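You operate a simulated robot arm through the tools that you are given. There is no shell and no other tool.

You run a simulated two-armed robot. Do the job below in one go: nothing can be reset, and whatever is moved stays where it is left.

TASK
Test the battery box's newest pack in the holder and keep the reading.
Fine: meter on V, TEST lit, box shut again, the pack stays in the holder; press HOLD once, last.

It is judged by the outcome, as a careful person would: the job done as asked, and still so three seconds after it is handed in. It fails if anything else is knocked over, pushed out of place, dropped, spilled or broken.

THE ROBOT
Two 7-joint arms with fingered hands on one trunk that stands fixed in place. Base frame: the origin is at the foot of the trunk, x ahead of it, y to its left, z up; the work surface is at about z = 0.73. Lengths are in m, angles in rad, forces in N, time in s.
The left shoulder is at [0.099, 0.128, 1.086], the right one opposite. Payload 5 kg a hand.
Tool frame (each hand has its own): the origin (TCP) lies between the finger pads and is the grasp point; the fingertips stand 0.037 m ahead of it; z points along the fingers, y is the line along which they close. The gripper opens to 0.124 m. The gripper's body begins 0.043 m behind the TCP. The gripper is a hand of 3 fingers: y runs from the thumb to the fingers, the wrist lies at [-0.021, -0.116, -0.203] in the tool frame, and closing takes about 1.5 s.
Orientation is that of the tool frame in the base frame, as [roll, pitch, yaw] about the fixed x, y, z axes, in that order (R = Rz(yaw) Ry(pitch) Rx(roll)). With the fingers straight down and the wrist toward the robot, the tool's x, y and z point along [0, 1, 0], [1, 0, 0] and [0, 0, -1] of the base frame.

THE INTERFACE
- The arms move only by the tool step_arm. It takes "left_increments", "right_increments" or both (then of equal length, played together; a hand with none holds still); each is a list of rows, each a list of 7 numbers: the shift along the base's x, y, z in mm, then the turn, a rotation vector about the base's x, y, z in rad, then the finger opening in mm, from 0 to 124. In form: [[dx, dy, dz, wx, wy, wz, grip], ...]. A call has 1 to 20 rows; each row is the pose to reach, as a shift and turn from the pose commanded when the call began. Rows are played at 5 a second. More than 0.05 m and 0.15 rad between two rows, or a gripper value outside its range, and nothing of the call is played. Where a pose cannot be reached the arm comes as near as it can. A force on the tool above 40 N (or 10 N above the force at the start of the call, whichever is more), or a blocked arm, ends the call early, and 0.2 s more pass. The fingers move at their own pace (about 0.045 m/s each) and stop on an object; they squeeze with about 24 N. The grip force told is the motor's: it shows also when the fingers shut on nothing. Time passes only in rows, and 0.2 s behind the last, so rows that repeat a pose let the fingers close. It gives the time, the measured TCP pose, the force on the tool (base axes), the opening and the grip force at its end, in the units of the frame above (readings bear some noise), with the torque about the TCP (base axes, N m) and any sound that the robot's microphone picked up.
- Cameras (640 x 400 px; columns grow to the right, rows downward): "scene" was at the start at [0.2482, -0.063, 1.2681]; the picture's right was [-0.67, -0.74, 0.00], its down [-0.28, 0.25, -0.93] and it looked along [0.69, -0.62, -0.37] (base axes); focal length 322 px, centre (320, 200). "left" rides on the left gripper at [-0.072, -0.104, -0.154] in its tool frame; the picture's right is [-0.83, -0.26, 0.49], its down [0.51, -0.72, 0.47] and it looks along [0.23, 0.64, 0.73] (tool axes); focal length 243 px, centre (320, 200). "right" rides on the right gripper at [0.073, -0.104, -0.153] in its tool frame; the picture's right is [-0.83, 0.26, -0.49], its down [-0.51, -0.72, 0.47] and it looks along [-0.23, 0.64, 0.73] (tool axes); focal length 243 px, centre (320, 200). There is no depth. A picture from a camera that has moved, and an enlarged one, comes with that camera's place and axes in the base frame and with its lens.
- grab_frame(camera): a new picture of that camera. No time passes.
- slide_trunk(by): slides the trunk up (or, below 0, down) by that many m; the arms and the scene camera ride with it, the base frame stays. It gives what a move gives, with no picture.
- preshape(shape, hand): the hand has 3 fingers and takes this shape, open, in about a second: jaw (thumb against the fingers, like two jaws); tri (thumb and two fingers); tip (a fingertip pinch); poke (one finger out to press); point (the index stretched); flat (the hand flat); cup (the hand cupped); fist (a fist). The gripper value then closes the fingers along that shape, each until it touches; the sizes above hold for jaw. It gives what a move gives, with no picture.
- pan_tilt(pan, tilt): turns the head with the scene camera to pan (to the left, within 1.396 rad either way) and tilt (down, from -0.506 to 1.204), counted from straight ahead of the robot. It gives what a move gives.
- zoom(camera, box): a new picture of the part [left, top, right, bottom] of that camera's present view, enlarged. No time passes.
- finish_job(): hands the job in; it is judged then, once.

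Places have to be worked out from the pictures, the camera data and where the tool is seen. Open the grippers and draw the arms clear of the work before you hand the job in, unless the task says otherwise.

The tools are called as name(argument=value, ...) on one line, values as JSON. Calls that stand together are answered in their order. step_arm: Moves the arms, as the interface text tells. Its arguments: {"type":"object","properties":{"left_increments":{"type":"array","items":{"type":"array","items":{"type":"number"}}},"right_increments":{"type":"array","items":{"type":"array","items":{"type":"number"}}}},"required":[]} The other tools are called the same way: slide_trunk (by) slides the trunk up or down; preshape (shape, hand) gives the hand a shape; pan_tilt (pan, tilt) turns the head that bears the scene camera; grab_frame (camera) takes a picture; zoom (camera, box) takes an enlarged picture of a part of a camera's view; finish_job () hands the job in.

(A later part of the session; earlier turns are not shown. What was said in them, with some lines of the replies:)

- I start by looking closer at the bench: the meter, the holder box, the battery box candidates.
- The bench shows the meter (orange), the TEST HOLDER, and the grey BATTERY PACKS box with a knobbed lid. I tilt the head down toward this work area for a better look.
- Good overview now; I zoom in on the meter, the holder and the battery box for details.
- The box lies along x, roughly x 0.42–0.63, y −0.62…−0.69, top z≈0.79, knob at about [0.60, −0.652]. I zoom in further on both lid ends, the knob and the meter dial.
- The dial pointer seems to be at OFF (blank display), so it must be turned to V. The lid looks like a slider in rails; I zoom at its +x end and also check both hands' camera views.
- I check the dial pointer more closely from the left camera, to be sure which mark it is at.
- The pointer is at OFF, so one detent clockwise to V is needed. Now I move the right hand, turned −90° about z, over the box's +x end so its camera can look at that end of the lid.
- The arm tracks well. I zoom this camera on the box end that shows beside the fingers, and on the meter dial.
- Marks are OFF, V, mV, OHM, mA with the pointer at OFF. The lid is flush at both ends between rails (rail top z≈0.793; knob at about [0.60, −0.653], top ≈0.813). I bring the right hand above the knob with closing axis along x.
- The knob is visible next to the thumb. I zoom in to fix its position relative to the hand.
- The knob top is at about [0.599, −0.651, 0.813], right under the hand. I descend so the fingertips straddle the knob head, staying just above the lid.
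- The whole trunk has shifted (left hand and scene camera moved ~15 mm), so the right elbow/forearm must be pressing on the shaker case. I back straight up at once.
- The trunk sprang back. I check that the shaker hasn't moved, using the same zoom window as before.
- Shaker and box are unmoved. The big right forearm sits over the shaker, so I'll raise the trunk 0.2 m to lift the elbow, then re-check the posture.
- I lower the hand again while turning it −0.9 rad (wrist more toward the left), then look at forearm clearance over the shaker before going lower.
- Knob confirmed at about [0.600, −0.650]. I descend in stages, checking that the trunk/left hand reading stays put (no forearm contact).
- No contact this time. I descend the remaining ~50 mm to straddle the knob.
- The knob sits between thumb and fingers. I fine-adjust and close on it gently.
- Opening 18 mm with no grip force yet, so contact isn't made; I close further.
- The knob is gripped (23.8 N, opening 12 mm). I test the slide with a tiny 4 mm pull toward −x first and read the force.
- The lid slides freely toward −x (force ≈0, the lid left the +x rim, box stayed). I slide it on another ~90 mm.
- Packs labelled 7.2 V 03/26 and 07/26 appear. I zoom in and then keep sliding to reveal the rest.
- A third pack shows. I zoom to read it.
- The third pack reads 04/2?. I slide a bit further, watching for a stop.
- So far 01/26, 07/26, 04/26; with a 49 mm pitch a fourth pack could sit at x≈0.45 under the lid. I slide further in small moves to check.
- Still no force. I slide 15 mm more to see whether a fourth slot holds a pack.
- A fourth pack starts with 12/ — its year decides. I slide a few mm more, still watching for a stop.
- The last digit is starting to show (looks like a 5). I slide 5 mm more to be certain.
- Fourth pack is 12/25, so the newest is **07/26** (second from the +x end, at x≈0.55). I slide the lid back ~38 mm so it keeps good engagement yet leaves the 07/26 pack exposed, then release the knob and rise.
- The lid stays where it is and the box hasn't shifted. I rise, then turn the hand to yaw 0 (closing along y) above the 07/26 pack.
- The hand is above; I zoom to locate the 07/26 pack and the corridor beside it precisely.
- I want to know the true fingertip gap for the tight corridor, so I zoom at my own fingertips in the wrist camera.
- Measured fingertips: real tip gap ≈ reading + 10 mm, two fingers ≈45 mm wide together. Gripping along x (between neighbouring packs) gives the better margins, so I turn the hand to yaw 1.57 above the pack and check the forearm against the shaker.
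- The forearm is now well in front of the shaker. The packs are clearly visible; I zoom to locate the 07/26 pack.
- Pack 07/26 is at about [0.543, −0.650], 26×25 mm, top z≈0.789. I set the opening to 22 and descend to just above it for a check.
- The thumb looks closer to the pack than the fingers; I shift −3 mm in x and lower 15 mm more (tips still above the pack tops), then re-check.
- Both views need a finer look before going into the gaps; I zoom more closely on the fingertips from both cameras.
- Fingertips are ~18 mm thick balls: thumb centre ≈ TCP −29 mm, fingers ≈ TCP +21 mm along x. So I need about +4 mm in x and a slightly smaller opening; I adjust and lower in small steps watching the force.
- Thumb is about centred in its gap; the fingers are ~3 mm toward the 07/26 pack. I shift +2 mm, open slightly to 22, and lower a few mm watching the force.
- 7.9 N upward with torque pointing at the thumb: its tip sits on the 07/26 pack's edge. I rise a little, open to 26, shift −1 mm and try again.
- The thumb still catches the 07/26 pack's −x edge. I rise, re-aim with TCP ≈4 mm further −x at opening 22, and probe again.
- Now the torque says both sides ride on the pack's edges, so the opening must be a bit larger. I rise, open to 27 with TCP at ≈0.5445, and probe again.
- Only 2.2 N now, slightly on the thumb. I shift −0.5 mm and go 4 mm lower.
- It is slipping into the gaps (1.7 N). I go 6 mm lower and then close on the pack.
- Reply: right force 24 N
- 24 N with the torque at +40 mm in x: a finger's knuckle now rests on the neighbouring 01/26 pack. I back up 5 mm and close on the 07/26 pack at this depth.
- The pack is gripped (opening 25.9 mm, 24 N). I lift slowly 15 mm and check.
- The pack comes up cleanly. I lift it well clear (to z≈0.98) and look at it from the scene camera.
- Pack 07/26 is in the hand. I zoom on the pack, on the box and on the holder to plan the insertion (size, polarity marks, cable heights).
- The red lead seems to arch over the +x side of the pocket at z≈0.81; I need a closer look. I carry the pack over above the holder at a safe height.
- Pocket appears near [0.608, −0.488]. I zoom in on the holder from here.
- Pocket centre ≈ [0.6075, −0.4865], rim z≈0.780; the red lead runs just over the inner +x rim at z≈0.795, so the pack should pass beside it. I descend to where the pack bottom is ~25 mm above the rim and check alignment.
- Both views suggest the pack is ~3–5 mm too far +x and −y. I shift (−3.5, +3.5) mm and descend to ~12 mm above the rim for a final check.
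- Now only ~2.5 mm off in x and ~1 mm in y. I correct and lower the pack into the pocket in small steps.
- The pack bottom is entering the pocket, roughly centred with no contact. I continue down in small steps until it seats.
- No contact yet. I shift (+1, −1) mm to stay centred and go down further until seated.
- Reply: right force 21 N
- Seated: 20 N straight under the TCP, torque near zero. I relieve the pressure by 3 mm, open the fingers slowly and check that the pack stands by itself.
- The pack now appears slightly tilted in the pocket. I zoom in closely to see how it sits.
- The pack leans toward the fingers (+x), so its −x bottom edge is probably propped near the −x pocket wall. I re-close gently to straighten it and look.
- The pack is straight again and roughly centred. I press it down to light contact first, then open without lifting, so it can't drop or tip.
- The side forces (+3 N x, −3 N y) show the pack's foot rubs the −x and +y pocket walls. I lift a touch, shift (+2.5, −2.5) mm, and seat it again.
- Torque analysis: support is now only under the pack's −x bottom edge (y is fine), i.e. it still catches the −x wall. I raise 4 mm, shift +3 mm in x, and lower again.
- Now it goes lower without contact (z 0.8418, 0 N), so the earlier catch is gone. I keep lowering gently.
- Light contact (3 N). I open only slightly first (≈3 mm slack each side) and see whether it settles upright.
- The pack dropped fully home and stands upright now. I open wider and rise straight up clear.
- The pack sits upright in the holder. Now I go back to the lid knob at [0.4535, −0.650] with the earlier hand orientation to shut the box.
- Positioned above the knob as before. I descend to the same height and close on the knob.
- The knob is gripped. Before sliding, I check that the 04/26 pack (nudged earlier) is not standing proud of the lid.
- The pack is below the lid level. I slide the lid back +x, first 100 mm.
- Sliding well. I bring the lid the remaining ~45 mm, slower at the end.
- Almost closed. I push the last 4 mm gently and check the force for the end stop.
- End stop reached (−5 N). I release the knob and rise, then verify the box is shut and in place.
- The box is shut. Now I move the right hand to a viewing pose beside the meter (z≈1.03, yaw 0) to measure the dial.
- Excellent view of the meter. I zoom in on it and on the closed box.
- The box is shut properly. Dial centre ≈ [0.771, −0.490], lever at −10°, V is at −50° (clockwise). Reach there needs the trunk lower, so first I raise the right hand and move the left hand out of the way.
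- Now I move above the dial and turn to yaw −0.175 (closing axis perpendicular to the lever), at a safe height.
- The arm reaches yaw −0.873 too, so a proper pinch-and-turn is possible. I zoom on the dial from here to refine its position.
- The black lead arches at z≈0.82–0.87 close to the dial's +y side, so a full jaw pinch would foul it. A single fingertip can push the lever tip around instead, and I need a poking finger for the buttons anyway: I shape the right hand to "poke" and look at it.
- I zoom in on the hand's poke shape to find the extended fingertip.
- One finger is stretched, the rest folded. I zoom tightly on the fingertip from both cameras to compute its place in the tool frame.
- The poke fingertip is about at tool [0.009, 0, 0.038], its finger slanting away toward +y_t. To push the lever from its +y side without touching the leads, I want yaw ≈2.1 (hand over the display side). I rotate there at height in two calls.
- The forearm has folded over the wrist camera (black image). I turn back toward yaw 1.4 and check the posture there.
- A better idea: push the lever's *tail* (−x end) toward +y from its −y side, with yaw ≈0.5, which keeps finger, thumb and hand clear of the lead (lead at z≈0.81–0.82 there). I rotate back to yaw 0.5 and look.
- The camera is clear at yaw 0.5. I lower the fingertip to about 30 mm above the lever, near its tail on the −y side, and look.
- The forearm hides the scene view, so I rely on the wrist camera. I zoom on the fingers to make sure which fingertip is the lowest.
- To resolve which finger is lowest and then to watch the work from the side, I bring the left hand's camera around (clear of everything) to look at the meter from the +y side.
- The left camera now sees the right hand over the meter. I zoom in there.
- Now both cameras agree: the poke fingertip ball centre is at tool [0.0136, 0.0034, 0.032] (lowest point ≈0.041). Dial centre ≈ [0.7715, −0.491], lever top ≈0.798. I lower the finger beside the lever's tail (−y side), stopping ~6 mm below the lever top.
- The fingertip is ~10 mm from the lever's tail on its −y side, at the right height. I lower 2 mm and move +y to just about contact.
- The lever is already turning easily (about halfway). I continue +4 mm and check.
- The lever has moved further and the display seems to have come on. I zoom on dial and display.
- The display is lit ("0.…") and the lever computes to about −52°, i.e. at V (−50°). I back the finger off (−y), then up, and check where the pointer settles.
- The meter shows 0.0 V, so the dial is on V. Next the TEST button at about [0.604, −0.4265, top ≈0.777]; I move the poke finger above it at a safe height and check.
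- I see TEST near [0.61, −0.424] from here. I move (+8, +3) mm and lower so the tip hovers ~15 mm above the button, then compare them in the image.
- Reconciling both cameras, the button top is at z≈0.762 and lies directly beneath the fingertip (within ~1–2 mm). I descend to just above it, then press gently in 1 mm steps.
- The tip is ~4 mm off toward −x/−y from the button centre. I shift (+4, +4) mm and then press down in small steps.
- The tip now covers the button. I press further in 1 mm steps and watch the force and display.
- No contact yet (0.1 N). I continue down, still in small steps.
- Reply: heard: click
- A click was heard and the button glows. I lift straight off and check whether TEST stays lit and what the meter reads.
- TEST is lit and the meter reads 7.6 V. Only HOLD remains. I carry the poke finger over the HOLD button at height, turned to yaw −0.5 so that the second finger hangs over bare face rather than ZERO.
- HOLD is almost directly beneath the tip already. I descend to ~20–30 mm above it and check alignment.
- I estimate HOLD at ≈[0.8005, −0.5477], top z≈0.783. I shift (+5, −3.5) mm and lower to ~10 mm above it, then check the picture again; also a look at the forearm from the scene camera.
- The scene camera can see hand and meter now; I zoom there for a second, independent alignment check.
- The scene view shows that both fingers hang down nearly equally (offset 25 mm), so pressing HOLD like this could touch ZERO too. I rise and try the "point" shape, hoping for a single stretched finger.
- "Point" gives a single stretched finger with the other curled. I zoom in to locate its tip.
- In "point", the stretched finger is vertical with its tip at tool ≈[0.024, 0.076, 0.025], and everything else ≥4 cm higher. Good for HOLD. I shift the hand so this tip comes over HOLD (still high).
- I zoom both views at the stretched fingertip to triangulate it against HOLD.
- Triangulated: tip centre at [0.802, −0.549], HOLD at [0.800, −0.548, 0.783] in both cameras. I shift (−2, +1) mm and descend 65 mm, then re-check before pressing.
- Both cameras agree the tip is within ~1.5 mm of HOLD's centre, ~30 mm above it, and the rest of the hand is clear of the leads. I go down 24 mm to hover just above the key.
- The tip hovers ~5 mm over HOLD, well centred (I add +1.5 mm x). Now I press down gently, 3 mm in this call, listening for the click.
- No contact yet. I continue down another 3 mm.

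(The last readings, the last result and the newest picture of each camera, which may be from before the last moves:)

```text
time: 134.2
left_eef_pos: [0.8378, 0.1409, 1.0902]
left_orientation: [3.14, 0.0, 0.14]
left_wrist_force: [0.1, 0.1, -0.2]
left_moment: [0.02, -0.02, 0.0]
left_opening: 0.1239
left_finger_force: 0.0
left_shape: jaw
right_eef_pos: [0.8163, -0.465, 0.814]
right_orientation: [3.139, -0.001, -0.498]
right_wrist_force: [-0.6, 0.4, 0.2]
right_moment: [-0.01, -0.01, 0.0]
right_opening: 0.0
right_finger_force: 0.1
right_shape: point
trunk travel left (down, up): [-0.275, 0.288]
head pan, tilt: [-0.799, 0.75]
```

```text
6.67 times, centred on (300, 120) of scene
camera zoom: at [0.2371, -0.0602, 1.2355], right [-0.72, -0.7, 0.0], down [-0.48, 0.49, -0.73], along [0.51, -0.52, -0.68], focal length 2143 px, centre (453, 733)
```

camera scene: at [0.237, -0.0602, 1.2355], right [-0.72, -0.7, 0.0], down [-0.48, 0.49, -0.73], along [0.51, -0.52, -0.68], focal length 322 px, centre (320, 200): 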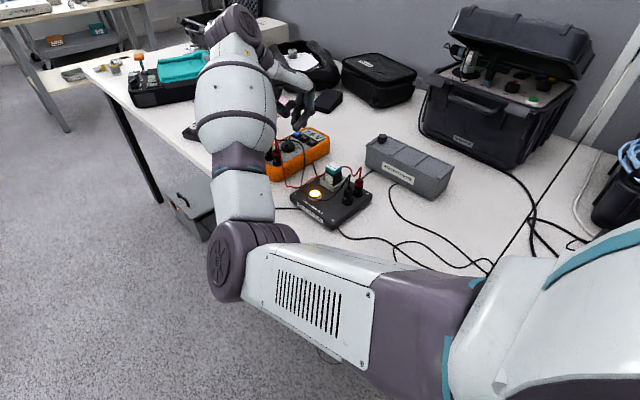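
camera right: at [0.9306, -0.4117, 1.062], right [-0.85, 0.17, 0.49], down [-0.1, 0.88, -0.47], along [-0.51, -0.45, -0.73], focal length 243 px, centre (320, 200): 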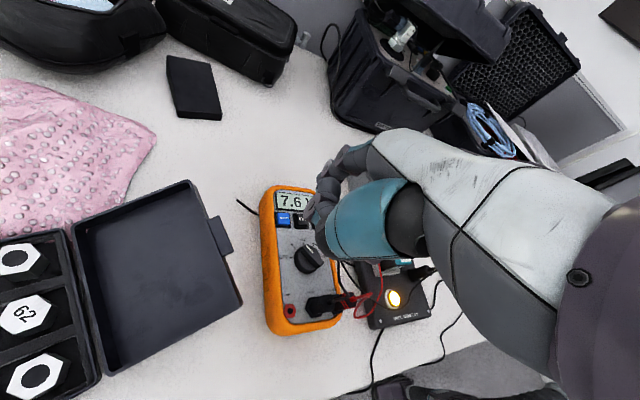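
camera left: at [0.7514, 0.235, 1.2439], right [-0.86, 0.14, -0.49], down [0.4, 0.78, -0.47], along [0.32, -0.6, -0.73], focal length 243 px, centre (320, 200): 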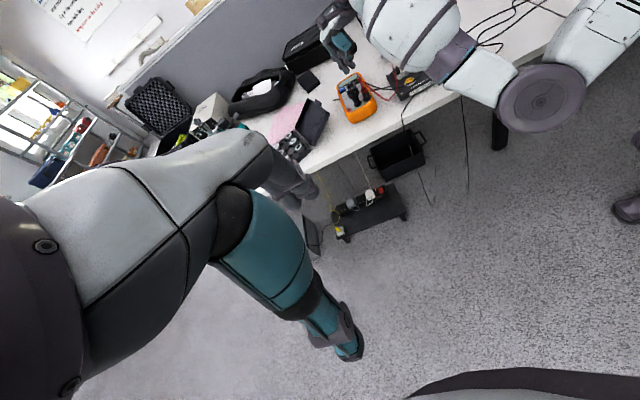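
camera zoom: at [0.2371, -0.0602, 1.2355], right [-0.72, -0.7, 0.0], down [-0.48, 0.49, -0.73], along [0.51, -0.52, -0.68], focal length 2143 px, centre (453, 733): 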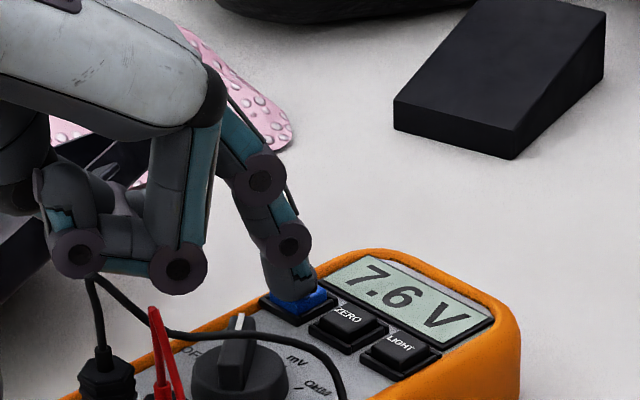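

Still no contact, and y crept ~2–3 mm (near the arm's reach limit). I check the wrist view for centring before going on.

zoom(camera="right", box=[270, 130, 360, 220])

zoom(camera="scene", box=[285, 105, 315, 135])

zoom(camera="left", box=[320, 50, 380, 110])

```text
4.44 times, centred on (315, 175) of right
camera zoom: at [0.9301, -0.4086, 0.967], right [-0.85, 0.17, 0.49], down [-0.1, 0.88, -0.47], along [-0.51, -0.45, -0.73], focal length 1078 px, centre (342, 311)
```

zoom: 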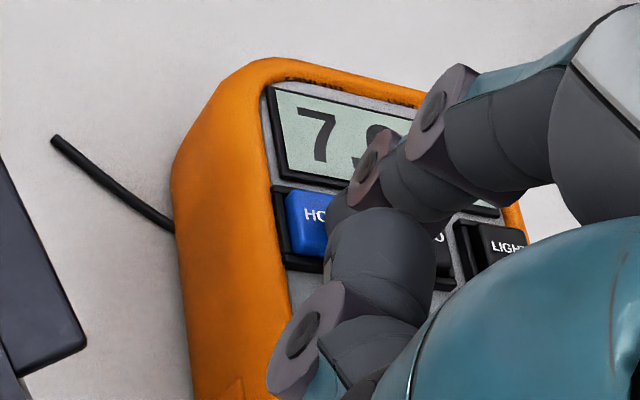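

```text
13.33 times, centred on (300, 120) of scene
camera zoom: at [0.2371, -0.0602, 1.2355], right [-0.72, -0.7, 0.0], down [-0.48, 0.49, -0.73], along [0.51, -0.52, -0.68], focal length 4287 px, centre (587, 1267)
```

zoom: 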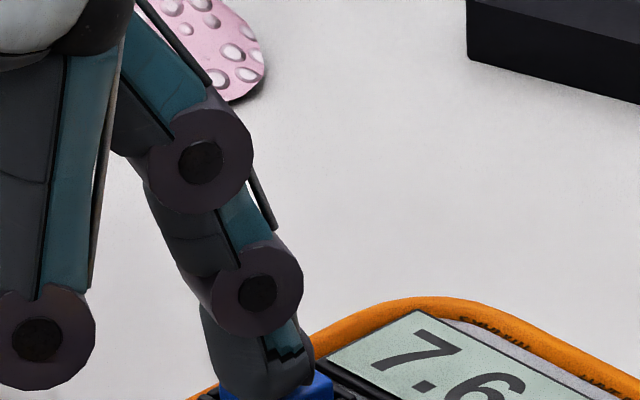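

```text
6.67 times, centred on (350, 80) of left
camera zoom: at [0.7516, 0.2347, 1.2435], right [-0.86, 0.14, -0.49], down [0.4, 0.79, -0.47], along [0.32, -0.6, -0.73], focal length 1618 px, centre (120, 1000)
```

zoom: 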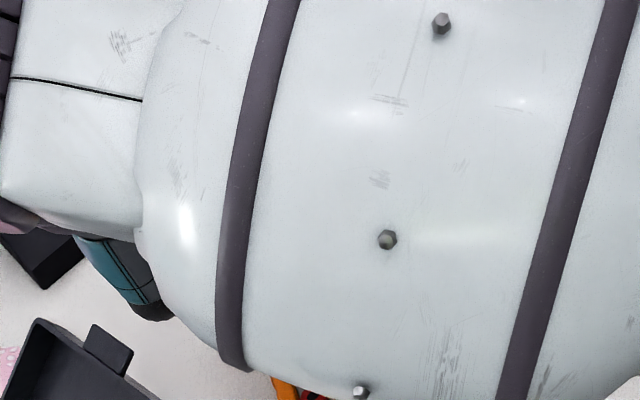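

Centring is good (within ~2 mm). I press on, 3 mm more, listening for the click.

step_arm(right_increments=[[0.5, -1, -1, 0, 0, 0, 0], [0.5, -1, -2, 0, 0, 0, 0], [0.5, -1, -3, 0, 0, 0, 0], [0.5, -1, -3, 0, 0, 0, 0]])

zoom(camera="scene", box=[280, 110, 325, 150])

```text
time: 135.2
left_eef_pos: [0.8374, 0.1416, 1.0907]
left_orientation: [3.141, 0.001, 0.139]
left_wrist_force: [0.1, 0.7, -1.2]
left_moment: [-0.02, 0.01, 0.0]
left_opening: 0.1237
left_finger_force: 0.1
left_shape: jaw
right_eef_pos: [0.8167, -0.4686, 0.813]
right_orientation: [3.139, -0.001, -0.498]
right_wrist_force: [-0.1, 0.9, 1.1]
right_moment: [-0.03, 0.02, -0.02]
right_opening: 0.119
right_finger_force: 0.0
right_shape: point
trunk travel left (down, up): [-0.275, 0.288]
head pan, tilt: [-0.799, 0.75]
```

```text
10.00 times, centred on (302, 130) of scene
camera zoom: at [0.2369, -0.0601, 1.2355], right [-0.72, -0.7, 0.0], down [-0.48, 0.49, -0.73], along [0.51, -0.52, -0.68], focal length 3215 px, centre (495, 900)
```

zoom: 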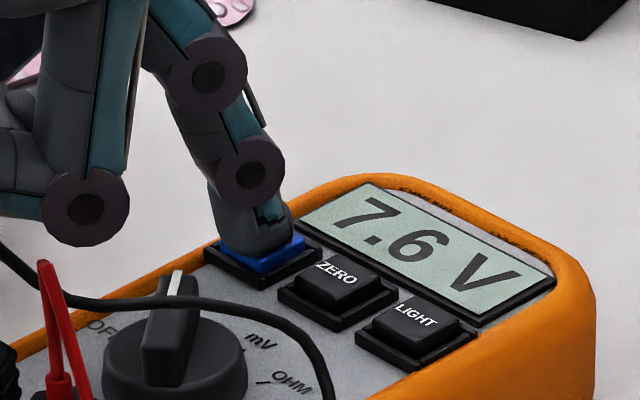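

Contact is starting (1.1 N), though the opening reading jumped, so the finger flexes a little. I press 2 mm more.

step_arm(right_increments=[[0, 0, -1, 0, 0, 0, 0], [0, 0, -2, 0, 0, 0, 0], [0, 0, -2, 0, 0, 0, 0]])

zoom(camera="scene", box=[280, 110, 325, 150])

```text
time: 136.0
left_eef_pos: [0.8374, 0.1421, 1.0905]
left_orientation: [3.141, 0.001, 0.141]
left_wrist_force: [-0.3, 0.0, 0.4]
left_moment: [-0.01, 0.02, -0.02]
left_opening: 0.1236
left_finger_force: 0.0
left_shape: jaw
right_eef_pos: [0.8161, -0.468, 0.8092]
right_orientation: [3.14, -0.001, -0.497]
right_wrist_force: [0.5, 0.7, 3.1]
right_moment: [-0.18, 0.02, 0.01]
right_opening: 0.1186
right_finger_force: 0.0
right_shape: point
trunk travel left (down, up): [-0.275, 0.288]
head pan, tilt: [-0.799, 0.75]
heard: click
```

```text
10.00 times, centred on (302, 130) of scene
camera zoom: at [0.2369, -0.06, 1.2355], right [-0.72, -0.7, 0.0], down [-0.48, 0.49, -0.73], along [0.51, -0.52, -0.68], focal length 3215 px, centre (495, 900)
```

zoom: 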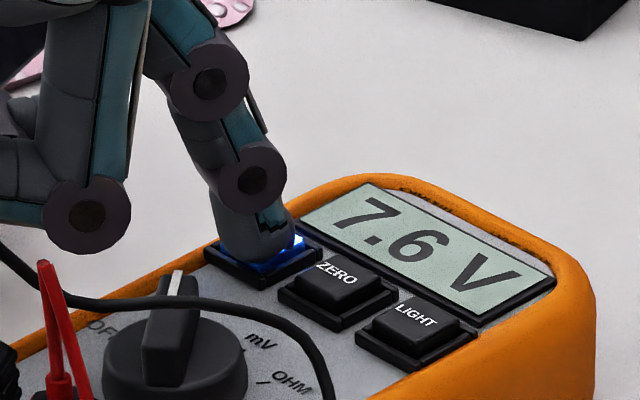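

Click heard and the HOLD key glows: pressed once. I lift straight up without any sideways motion.

step_arm(right_increments=[[0, 0, 6, 0, 0, 0, 0], [0, 0, 20, 0, 0, 0, 0], [0, 0, 45, 0, 0, 0, 0], [0, 0, 80, 0, 0, 0, 0], [0, 0, 120, 0, 0, 0, 0], [0, 0, 160, 0, 0, 0, 0], [0, 0, 160, 0, 0, 0, 0]])

zoom(camera="scene", box=[250, 100, 350, 190])

grab_frame(camera="scene")

```text
time: 137.6
left_eef_pos: [0.8375, 0.1416, 1.0899]
left_orientation: [3.141, 0.0, 0.139]
left_wrist_force: [0.3, -0.5, -0.3]
left_moment: [0.01, -0.01, 0.01]
left_opening: 0.1237
left_finger_force: 0.1
left_shape: jaw
right_eef_pos: [0.8163, -0.468, 0.9683]
right_orientation: [3.139, 0.002, -0.499]
right_wrist_force: [0.6, -0.8, -0.9]
right_moment: [0.01, 0.0, 0.01]
right_opening: 0.0
right_finger_force: 0.0
right_shape: point
trunk travel left (down, up): [-0.275, 0.288]
head pan, tilt: [-0.799, 0.75]
```

```text
4.44 times, centred on (300, 145) of scene
camera zoom: at [0.2377, -0.0606, 1.2353], right [-0.72, -0.7, 0.0], down [-0.48, 0.49, -0.73], along [0.51, -0.52, -0.68], focal length 1429 px, centre (409, 444)
```

zoom: 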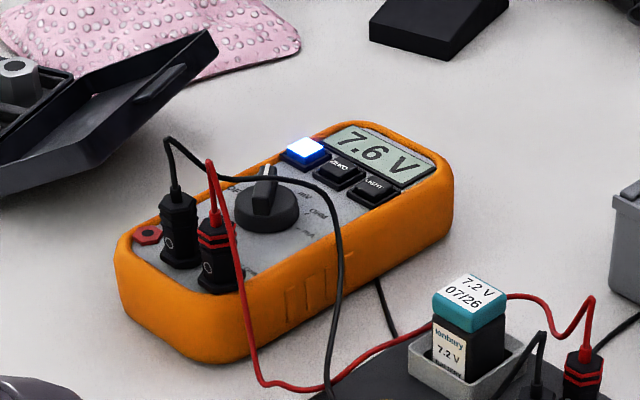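

```text
taken
camera scene: at [0.2377, -0.0606, 1.2353], right [-0.72, -0.7, 0.0], down [-0.48, 0.49, -0.73], along [0.51, -0.52, -0.68], focal length 322 px, centre (320, 200)
```

scene: 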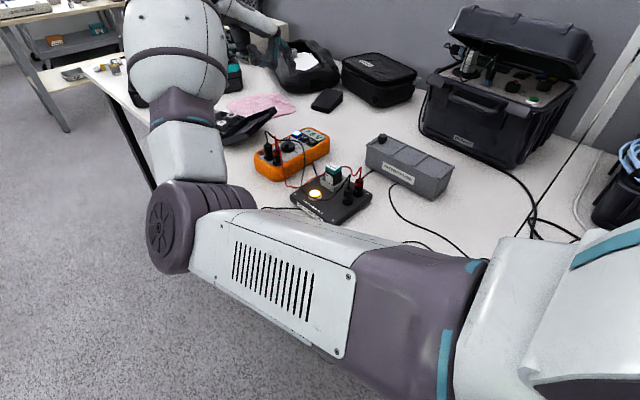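

HOLD is lit with 7.6 V kept, TEST is lit, the pack is in the holder, and the dial is on V. I now raise the right hand clear and draw it back from the work.

step_arm(right_increments=[[0, 0, 30, 0, 0, 0, 0], [0, 0, 65, 0, 0, 0, 0], [0, 0, 100, 0, 0, 0, 0], [0, 0, 135, 0, 0, 0, 0], [-25, 10, 160, 0, 0, 0.1, 0], [-55, 20, 170, 0, 0, 0.2, 0], [-85, 30, 170, 0, 0, 0.3, 0], [-115, 40, 170, 0, 0, 0.4, 0], [-145, 50, 170, 0, 0, 0.5, 0], [-175, 60, 170, 0, 0, 0.6, 0], [-205, 60, 170, 0, 0, 0.7, 0], [-235, 60, 170, 0, 0, 0.8, 0], [-235, 60, 170, 0, 0, 0.8, 0]])

preshape(hand="right", shape="jaw")

grab_frame(camera="scene")

grab_frame(camera="right")

```text
time: 140.4
left_eef_pos: [0.837, 0.1411, 1.0906]
left_orientation: [-3.141, 0.0, 0.139]
left_wrist_force: [-0.4, 0.0, 0.2]
left_moment: [-0.01, 0.01, -0.01]
left_opening: 0.1235
left_finger_force: 0.1
left_shape: jaw
right_eef_pos: [0.5821, -0.4108, 1.138]
right_orientation: [3.14, 0.003, 0.303]
right_wrist_force: [-0.3, 0.4, -0.5]
right_moment: [0.06, 0.01, 0.0]
right_opening: 0.0
right_finger_force: 0.1
right_shape: point
trunk travel left (down, up): [-0.275, 0.288]
head pan, tilt: [-0.799, 0.75]
```

```text
time: 141.3
left_eef_pos: [0.8375, 0.142, 1.0902]
left_orientation: [-3.141, 0.0, 0.14]
left_wrist_force: [-0.7, 0.2, -0.1]
left_moment: [-0.01, 0.03, -0.01]
left_opening: 0.1239
left_finger_force: 0.0
left_shape: jaw
right_eef_pos: [0.5819, -0.4112, 1.1394]
right_orientation: [3.139, -0.003, 0.303]
right_wrist_force: [-0.4, 0.6, 0.0]
right_moment: [0.02, -0.01, 0.04]
right_opening: 0.124
right_finger_force: 0.0
right_shape: jaw
trunk travel left (down, up): [-0.275, 0.288]
head pan, tilt: [-0.799, 0.75]
```

```text
taken
camera scene: at [0.2371, -0.0602, 1.2355], right [-0.72, -0.7, 0.0], down [-0.48, 0.49, -0.73], along [0.51, -0.52, -0.68], focal length 322 px, centre (320, 200)
```

scene: 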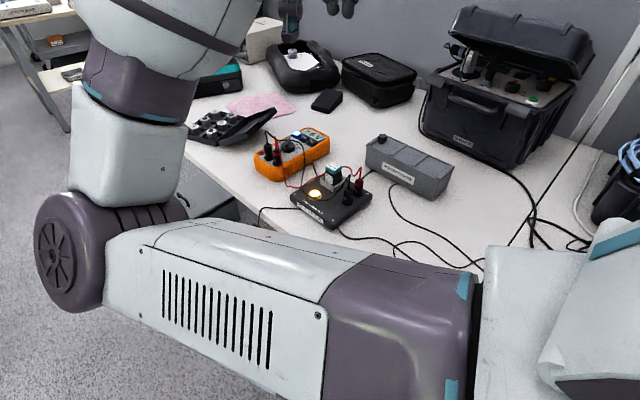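

```text
taken
camera right: at [0.6216, -0.2888, 1.2913], right [-0.71, -0.5, 0.49], down [-0.7, 0.54, -0.47], along [-0.03, -0.68, -0.73], focal length 243 px, centre (320, 200)
```

right: 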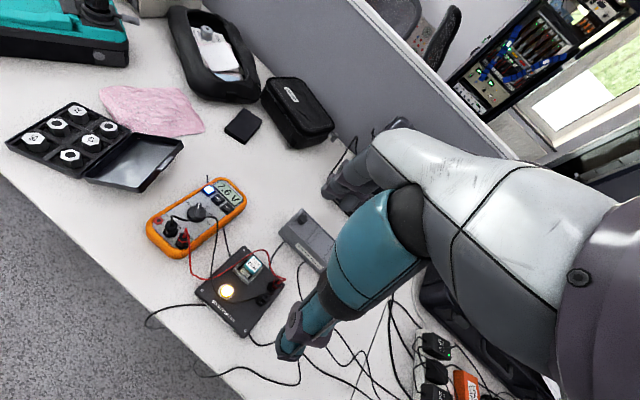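

Both grippers are open and the right hand is 30 cm above the bench. I do a final close check of meter, holder and box.

zoom(camera="right", box=[140, 160, 300, 340])

zoom(camera="scene", box=[240, 110, 480, 230])

zoom(camera="scene", box=[355, 125, 465, 205])

```text
2.22 times, centred on (220, 250) of right
camera zoom: at [0.6216, -0.2888, 1.2913], right [-0.71, -0.5, 0.49], down [-0.7, 0.54, -0.47], along [-0.03, -0.68, -0.73], focal length 539 px, centre (542, 89)
```

zoom: 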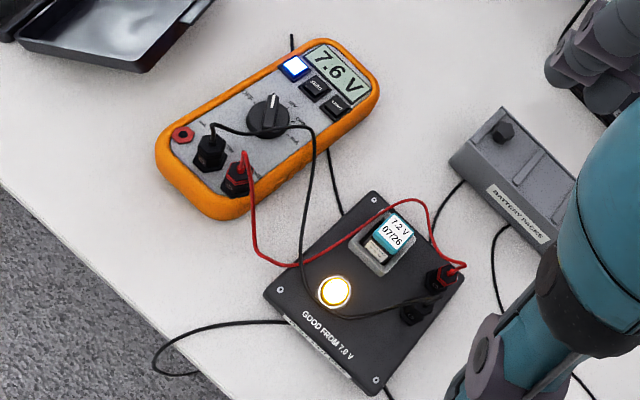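

```text
2.67 times, centred on (360, 170) of scene
camera zoom: at [0.2371, -0.0602, 1.2355], right [-0.72, -0.7, 0.0], down [-0.48, 0.49, -0.73], along [0.51, -0.52, -0.68], focal length 857 px, centre (213, 280)
```

zoom: 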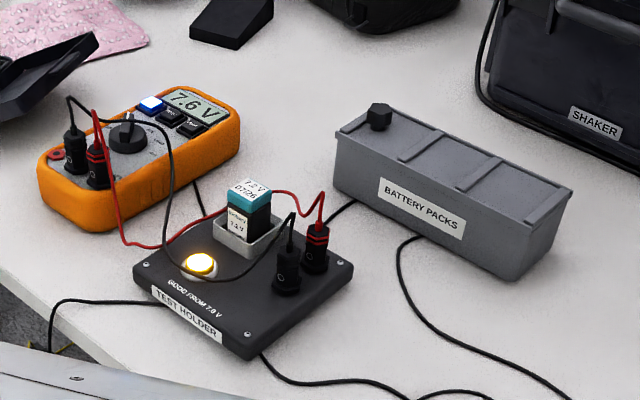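

```text
5.00 times, centred on (410, 165) of scene
camera zoom: at [0.2371, -0.0602, 1.2355], right [-0.72, -0.7, 0.0], down [-0.48, 0.49, -0.73], along [0.51, -0.52, -0.68], focal length 1608 px, centre (-130, 375)
```

zoom: 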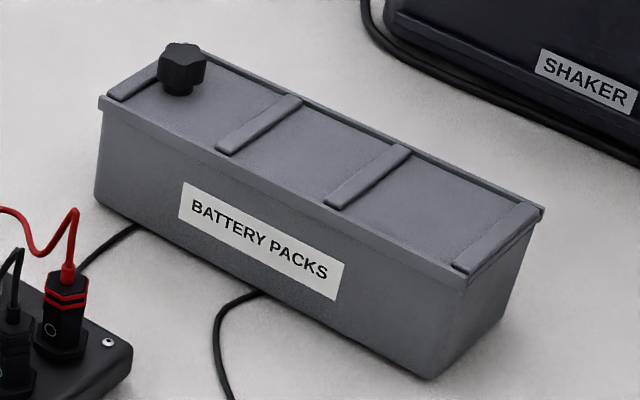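

Everything is as asked: dial on V, 7.6 V held with HOLD lit, TEST lit, the 07/26 pack standing in the holder, and the box shut. The box and shaker are essentially unmoved, the grippers are open and the arms are clear, so I hand the job in.

finish_job()

```text
The job is handed in.
```

The newest pack, 07/26, is in the holder, and the meter is holding its reading of **7.6 V**. That is above the holder's "good from 7.0 V" mark. The box's other three packs are dated 01/26, 04/26 and 12/25.

- **Meter:** The dial was on OFF and is now on V. I pressed HOLD once, last, and its key is lit.
- **Holder:** TEST is lit, and the pack stands upright in the pocket.
- **Battery box:** The lid is slid shut again. The box moved about 2 mm as the lid reached its stop, and 04/26 shifted a few millimetres inside when I lifted the pack beside it.
- **Shaker:** Early on, my right arm pressed against the shaker case. I backed off at once, and it showed no visible movement before or after.

I saw nothing knocked over or dropped. Both grippers are open, and the arms are clear of the bench.
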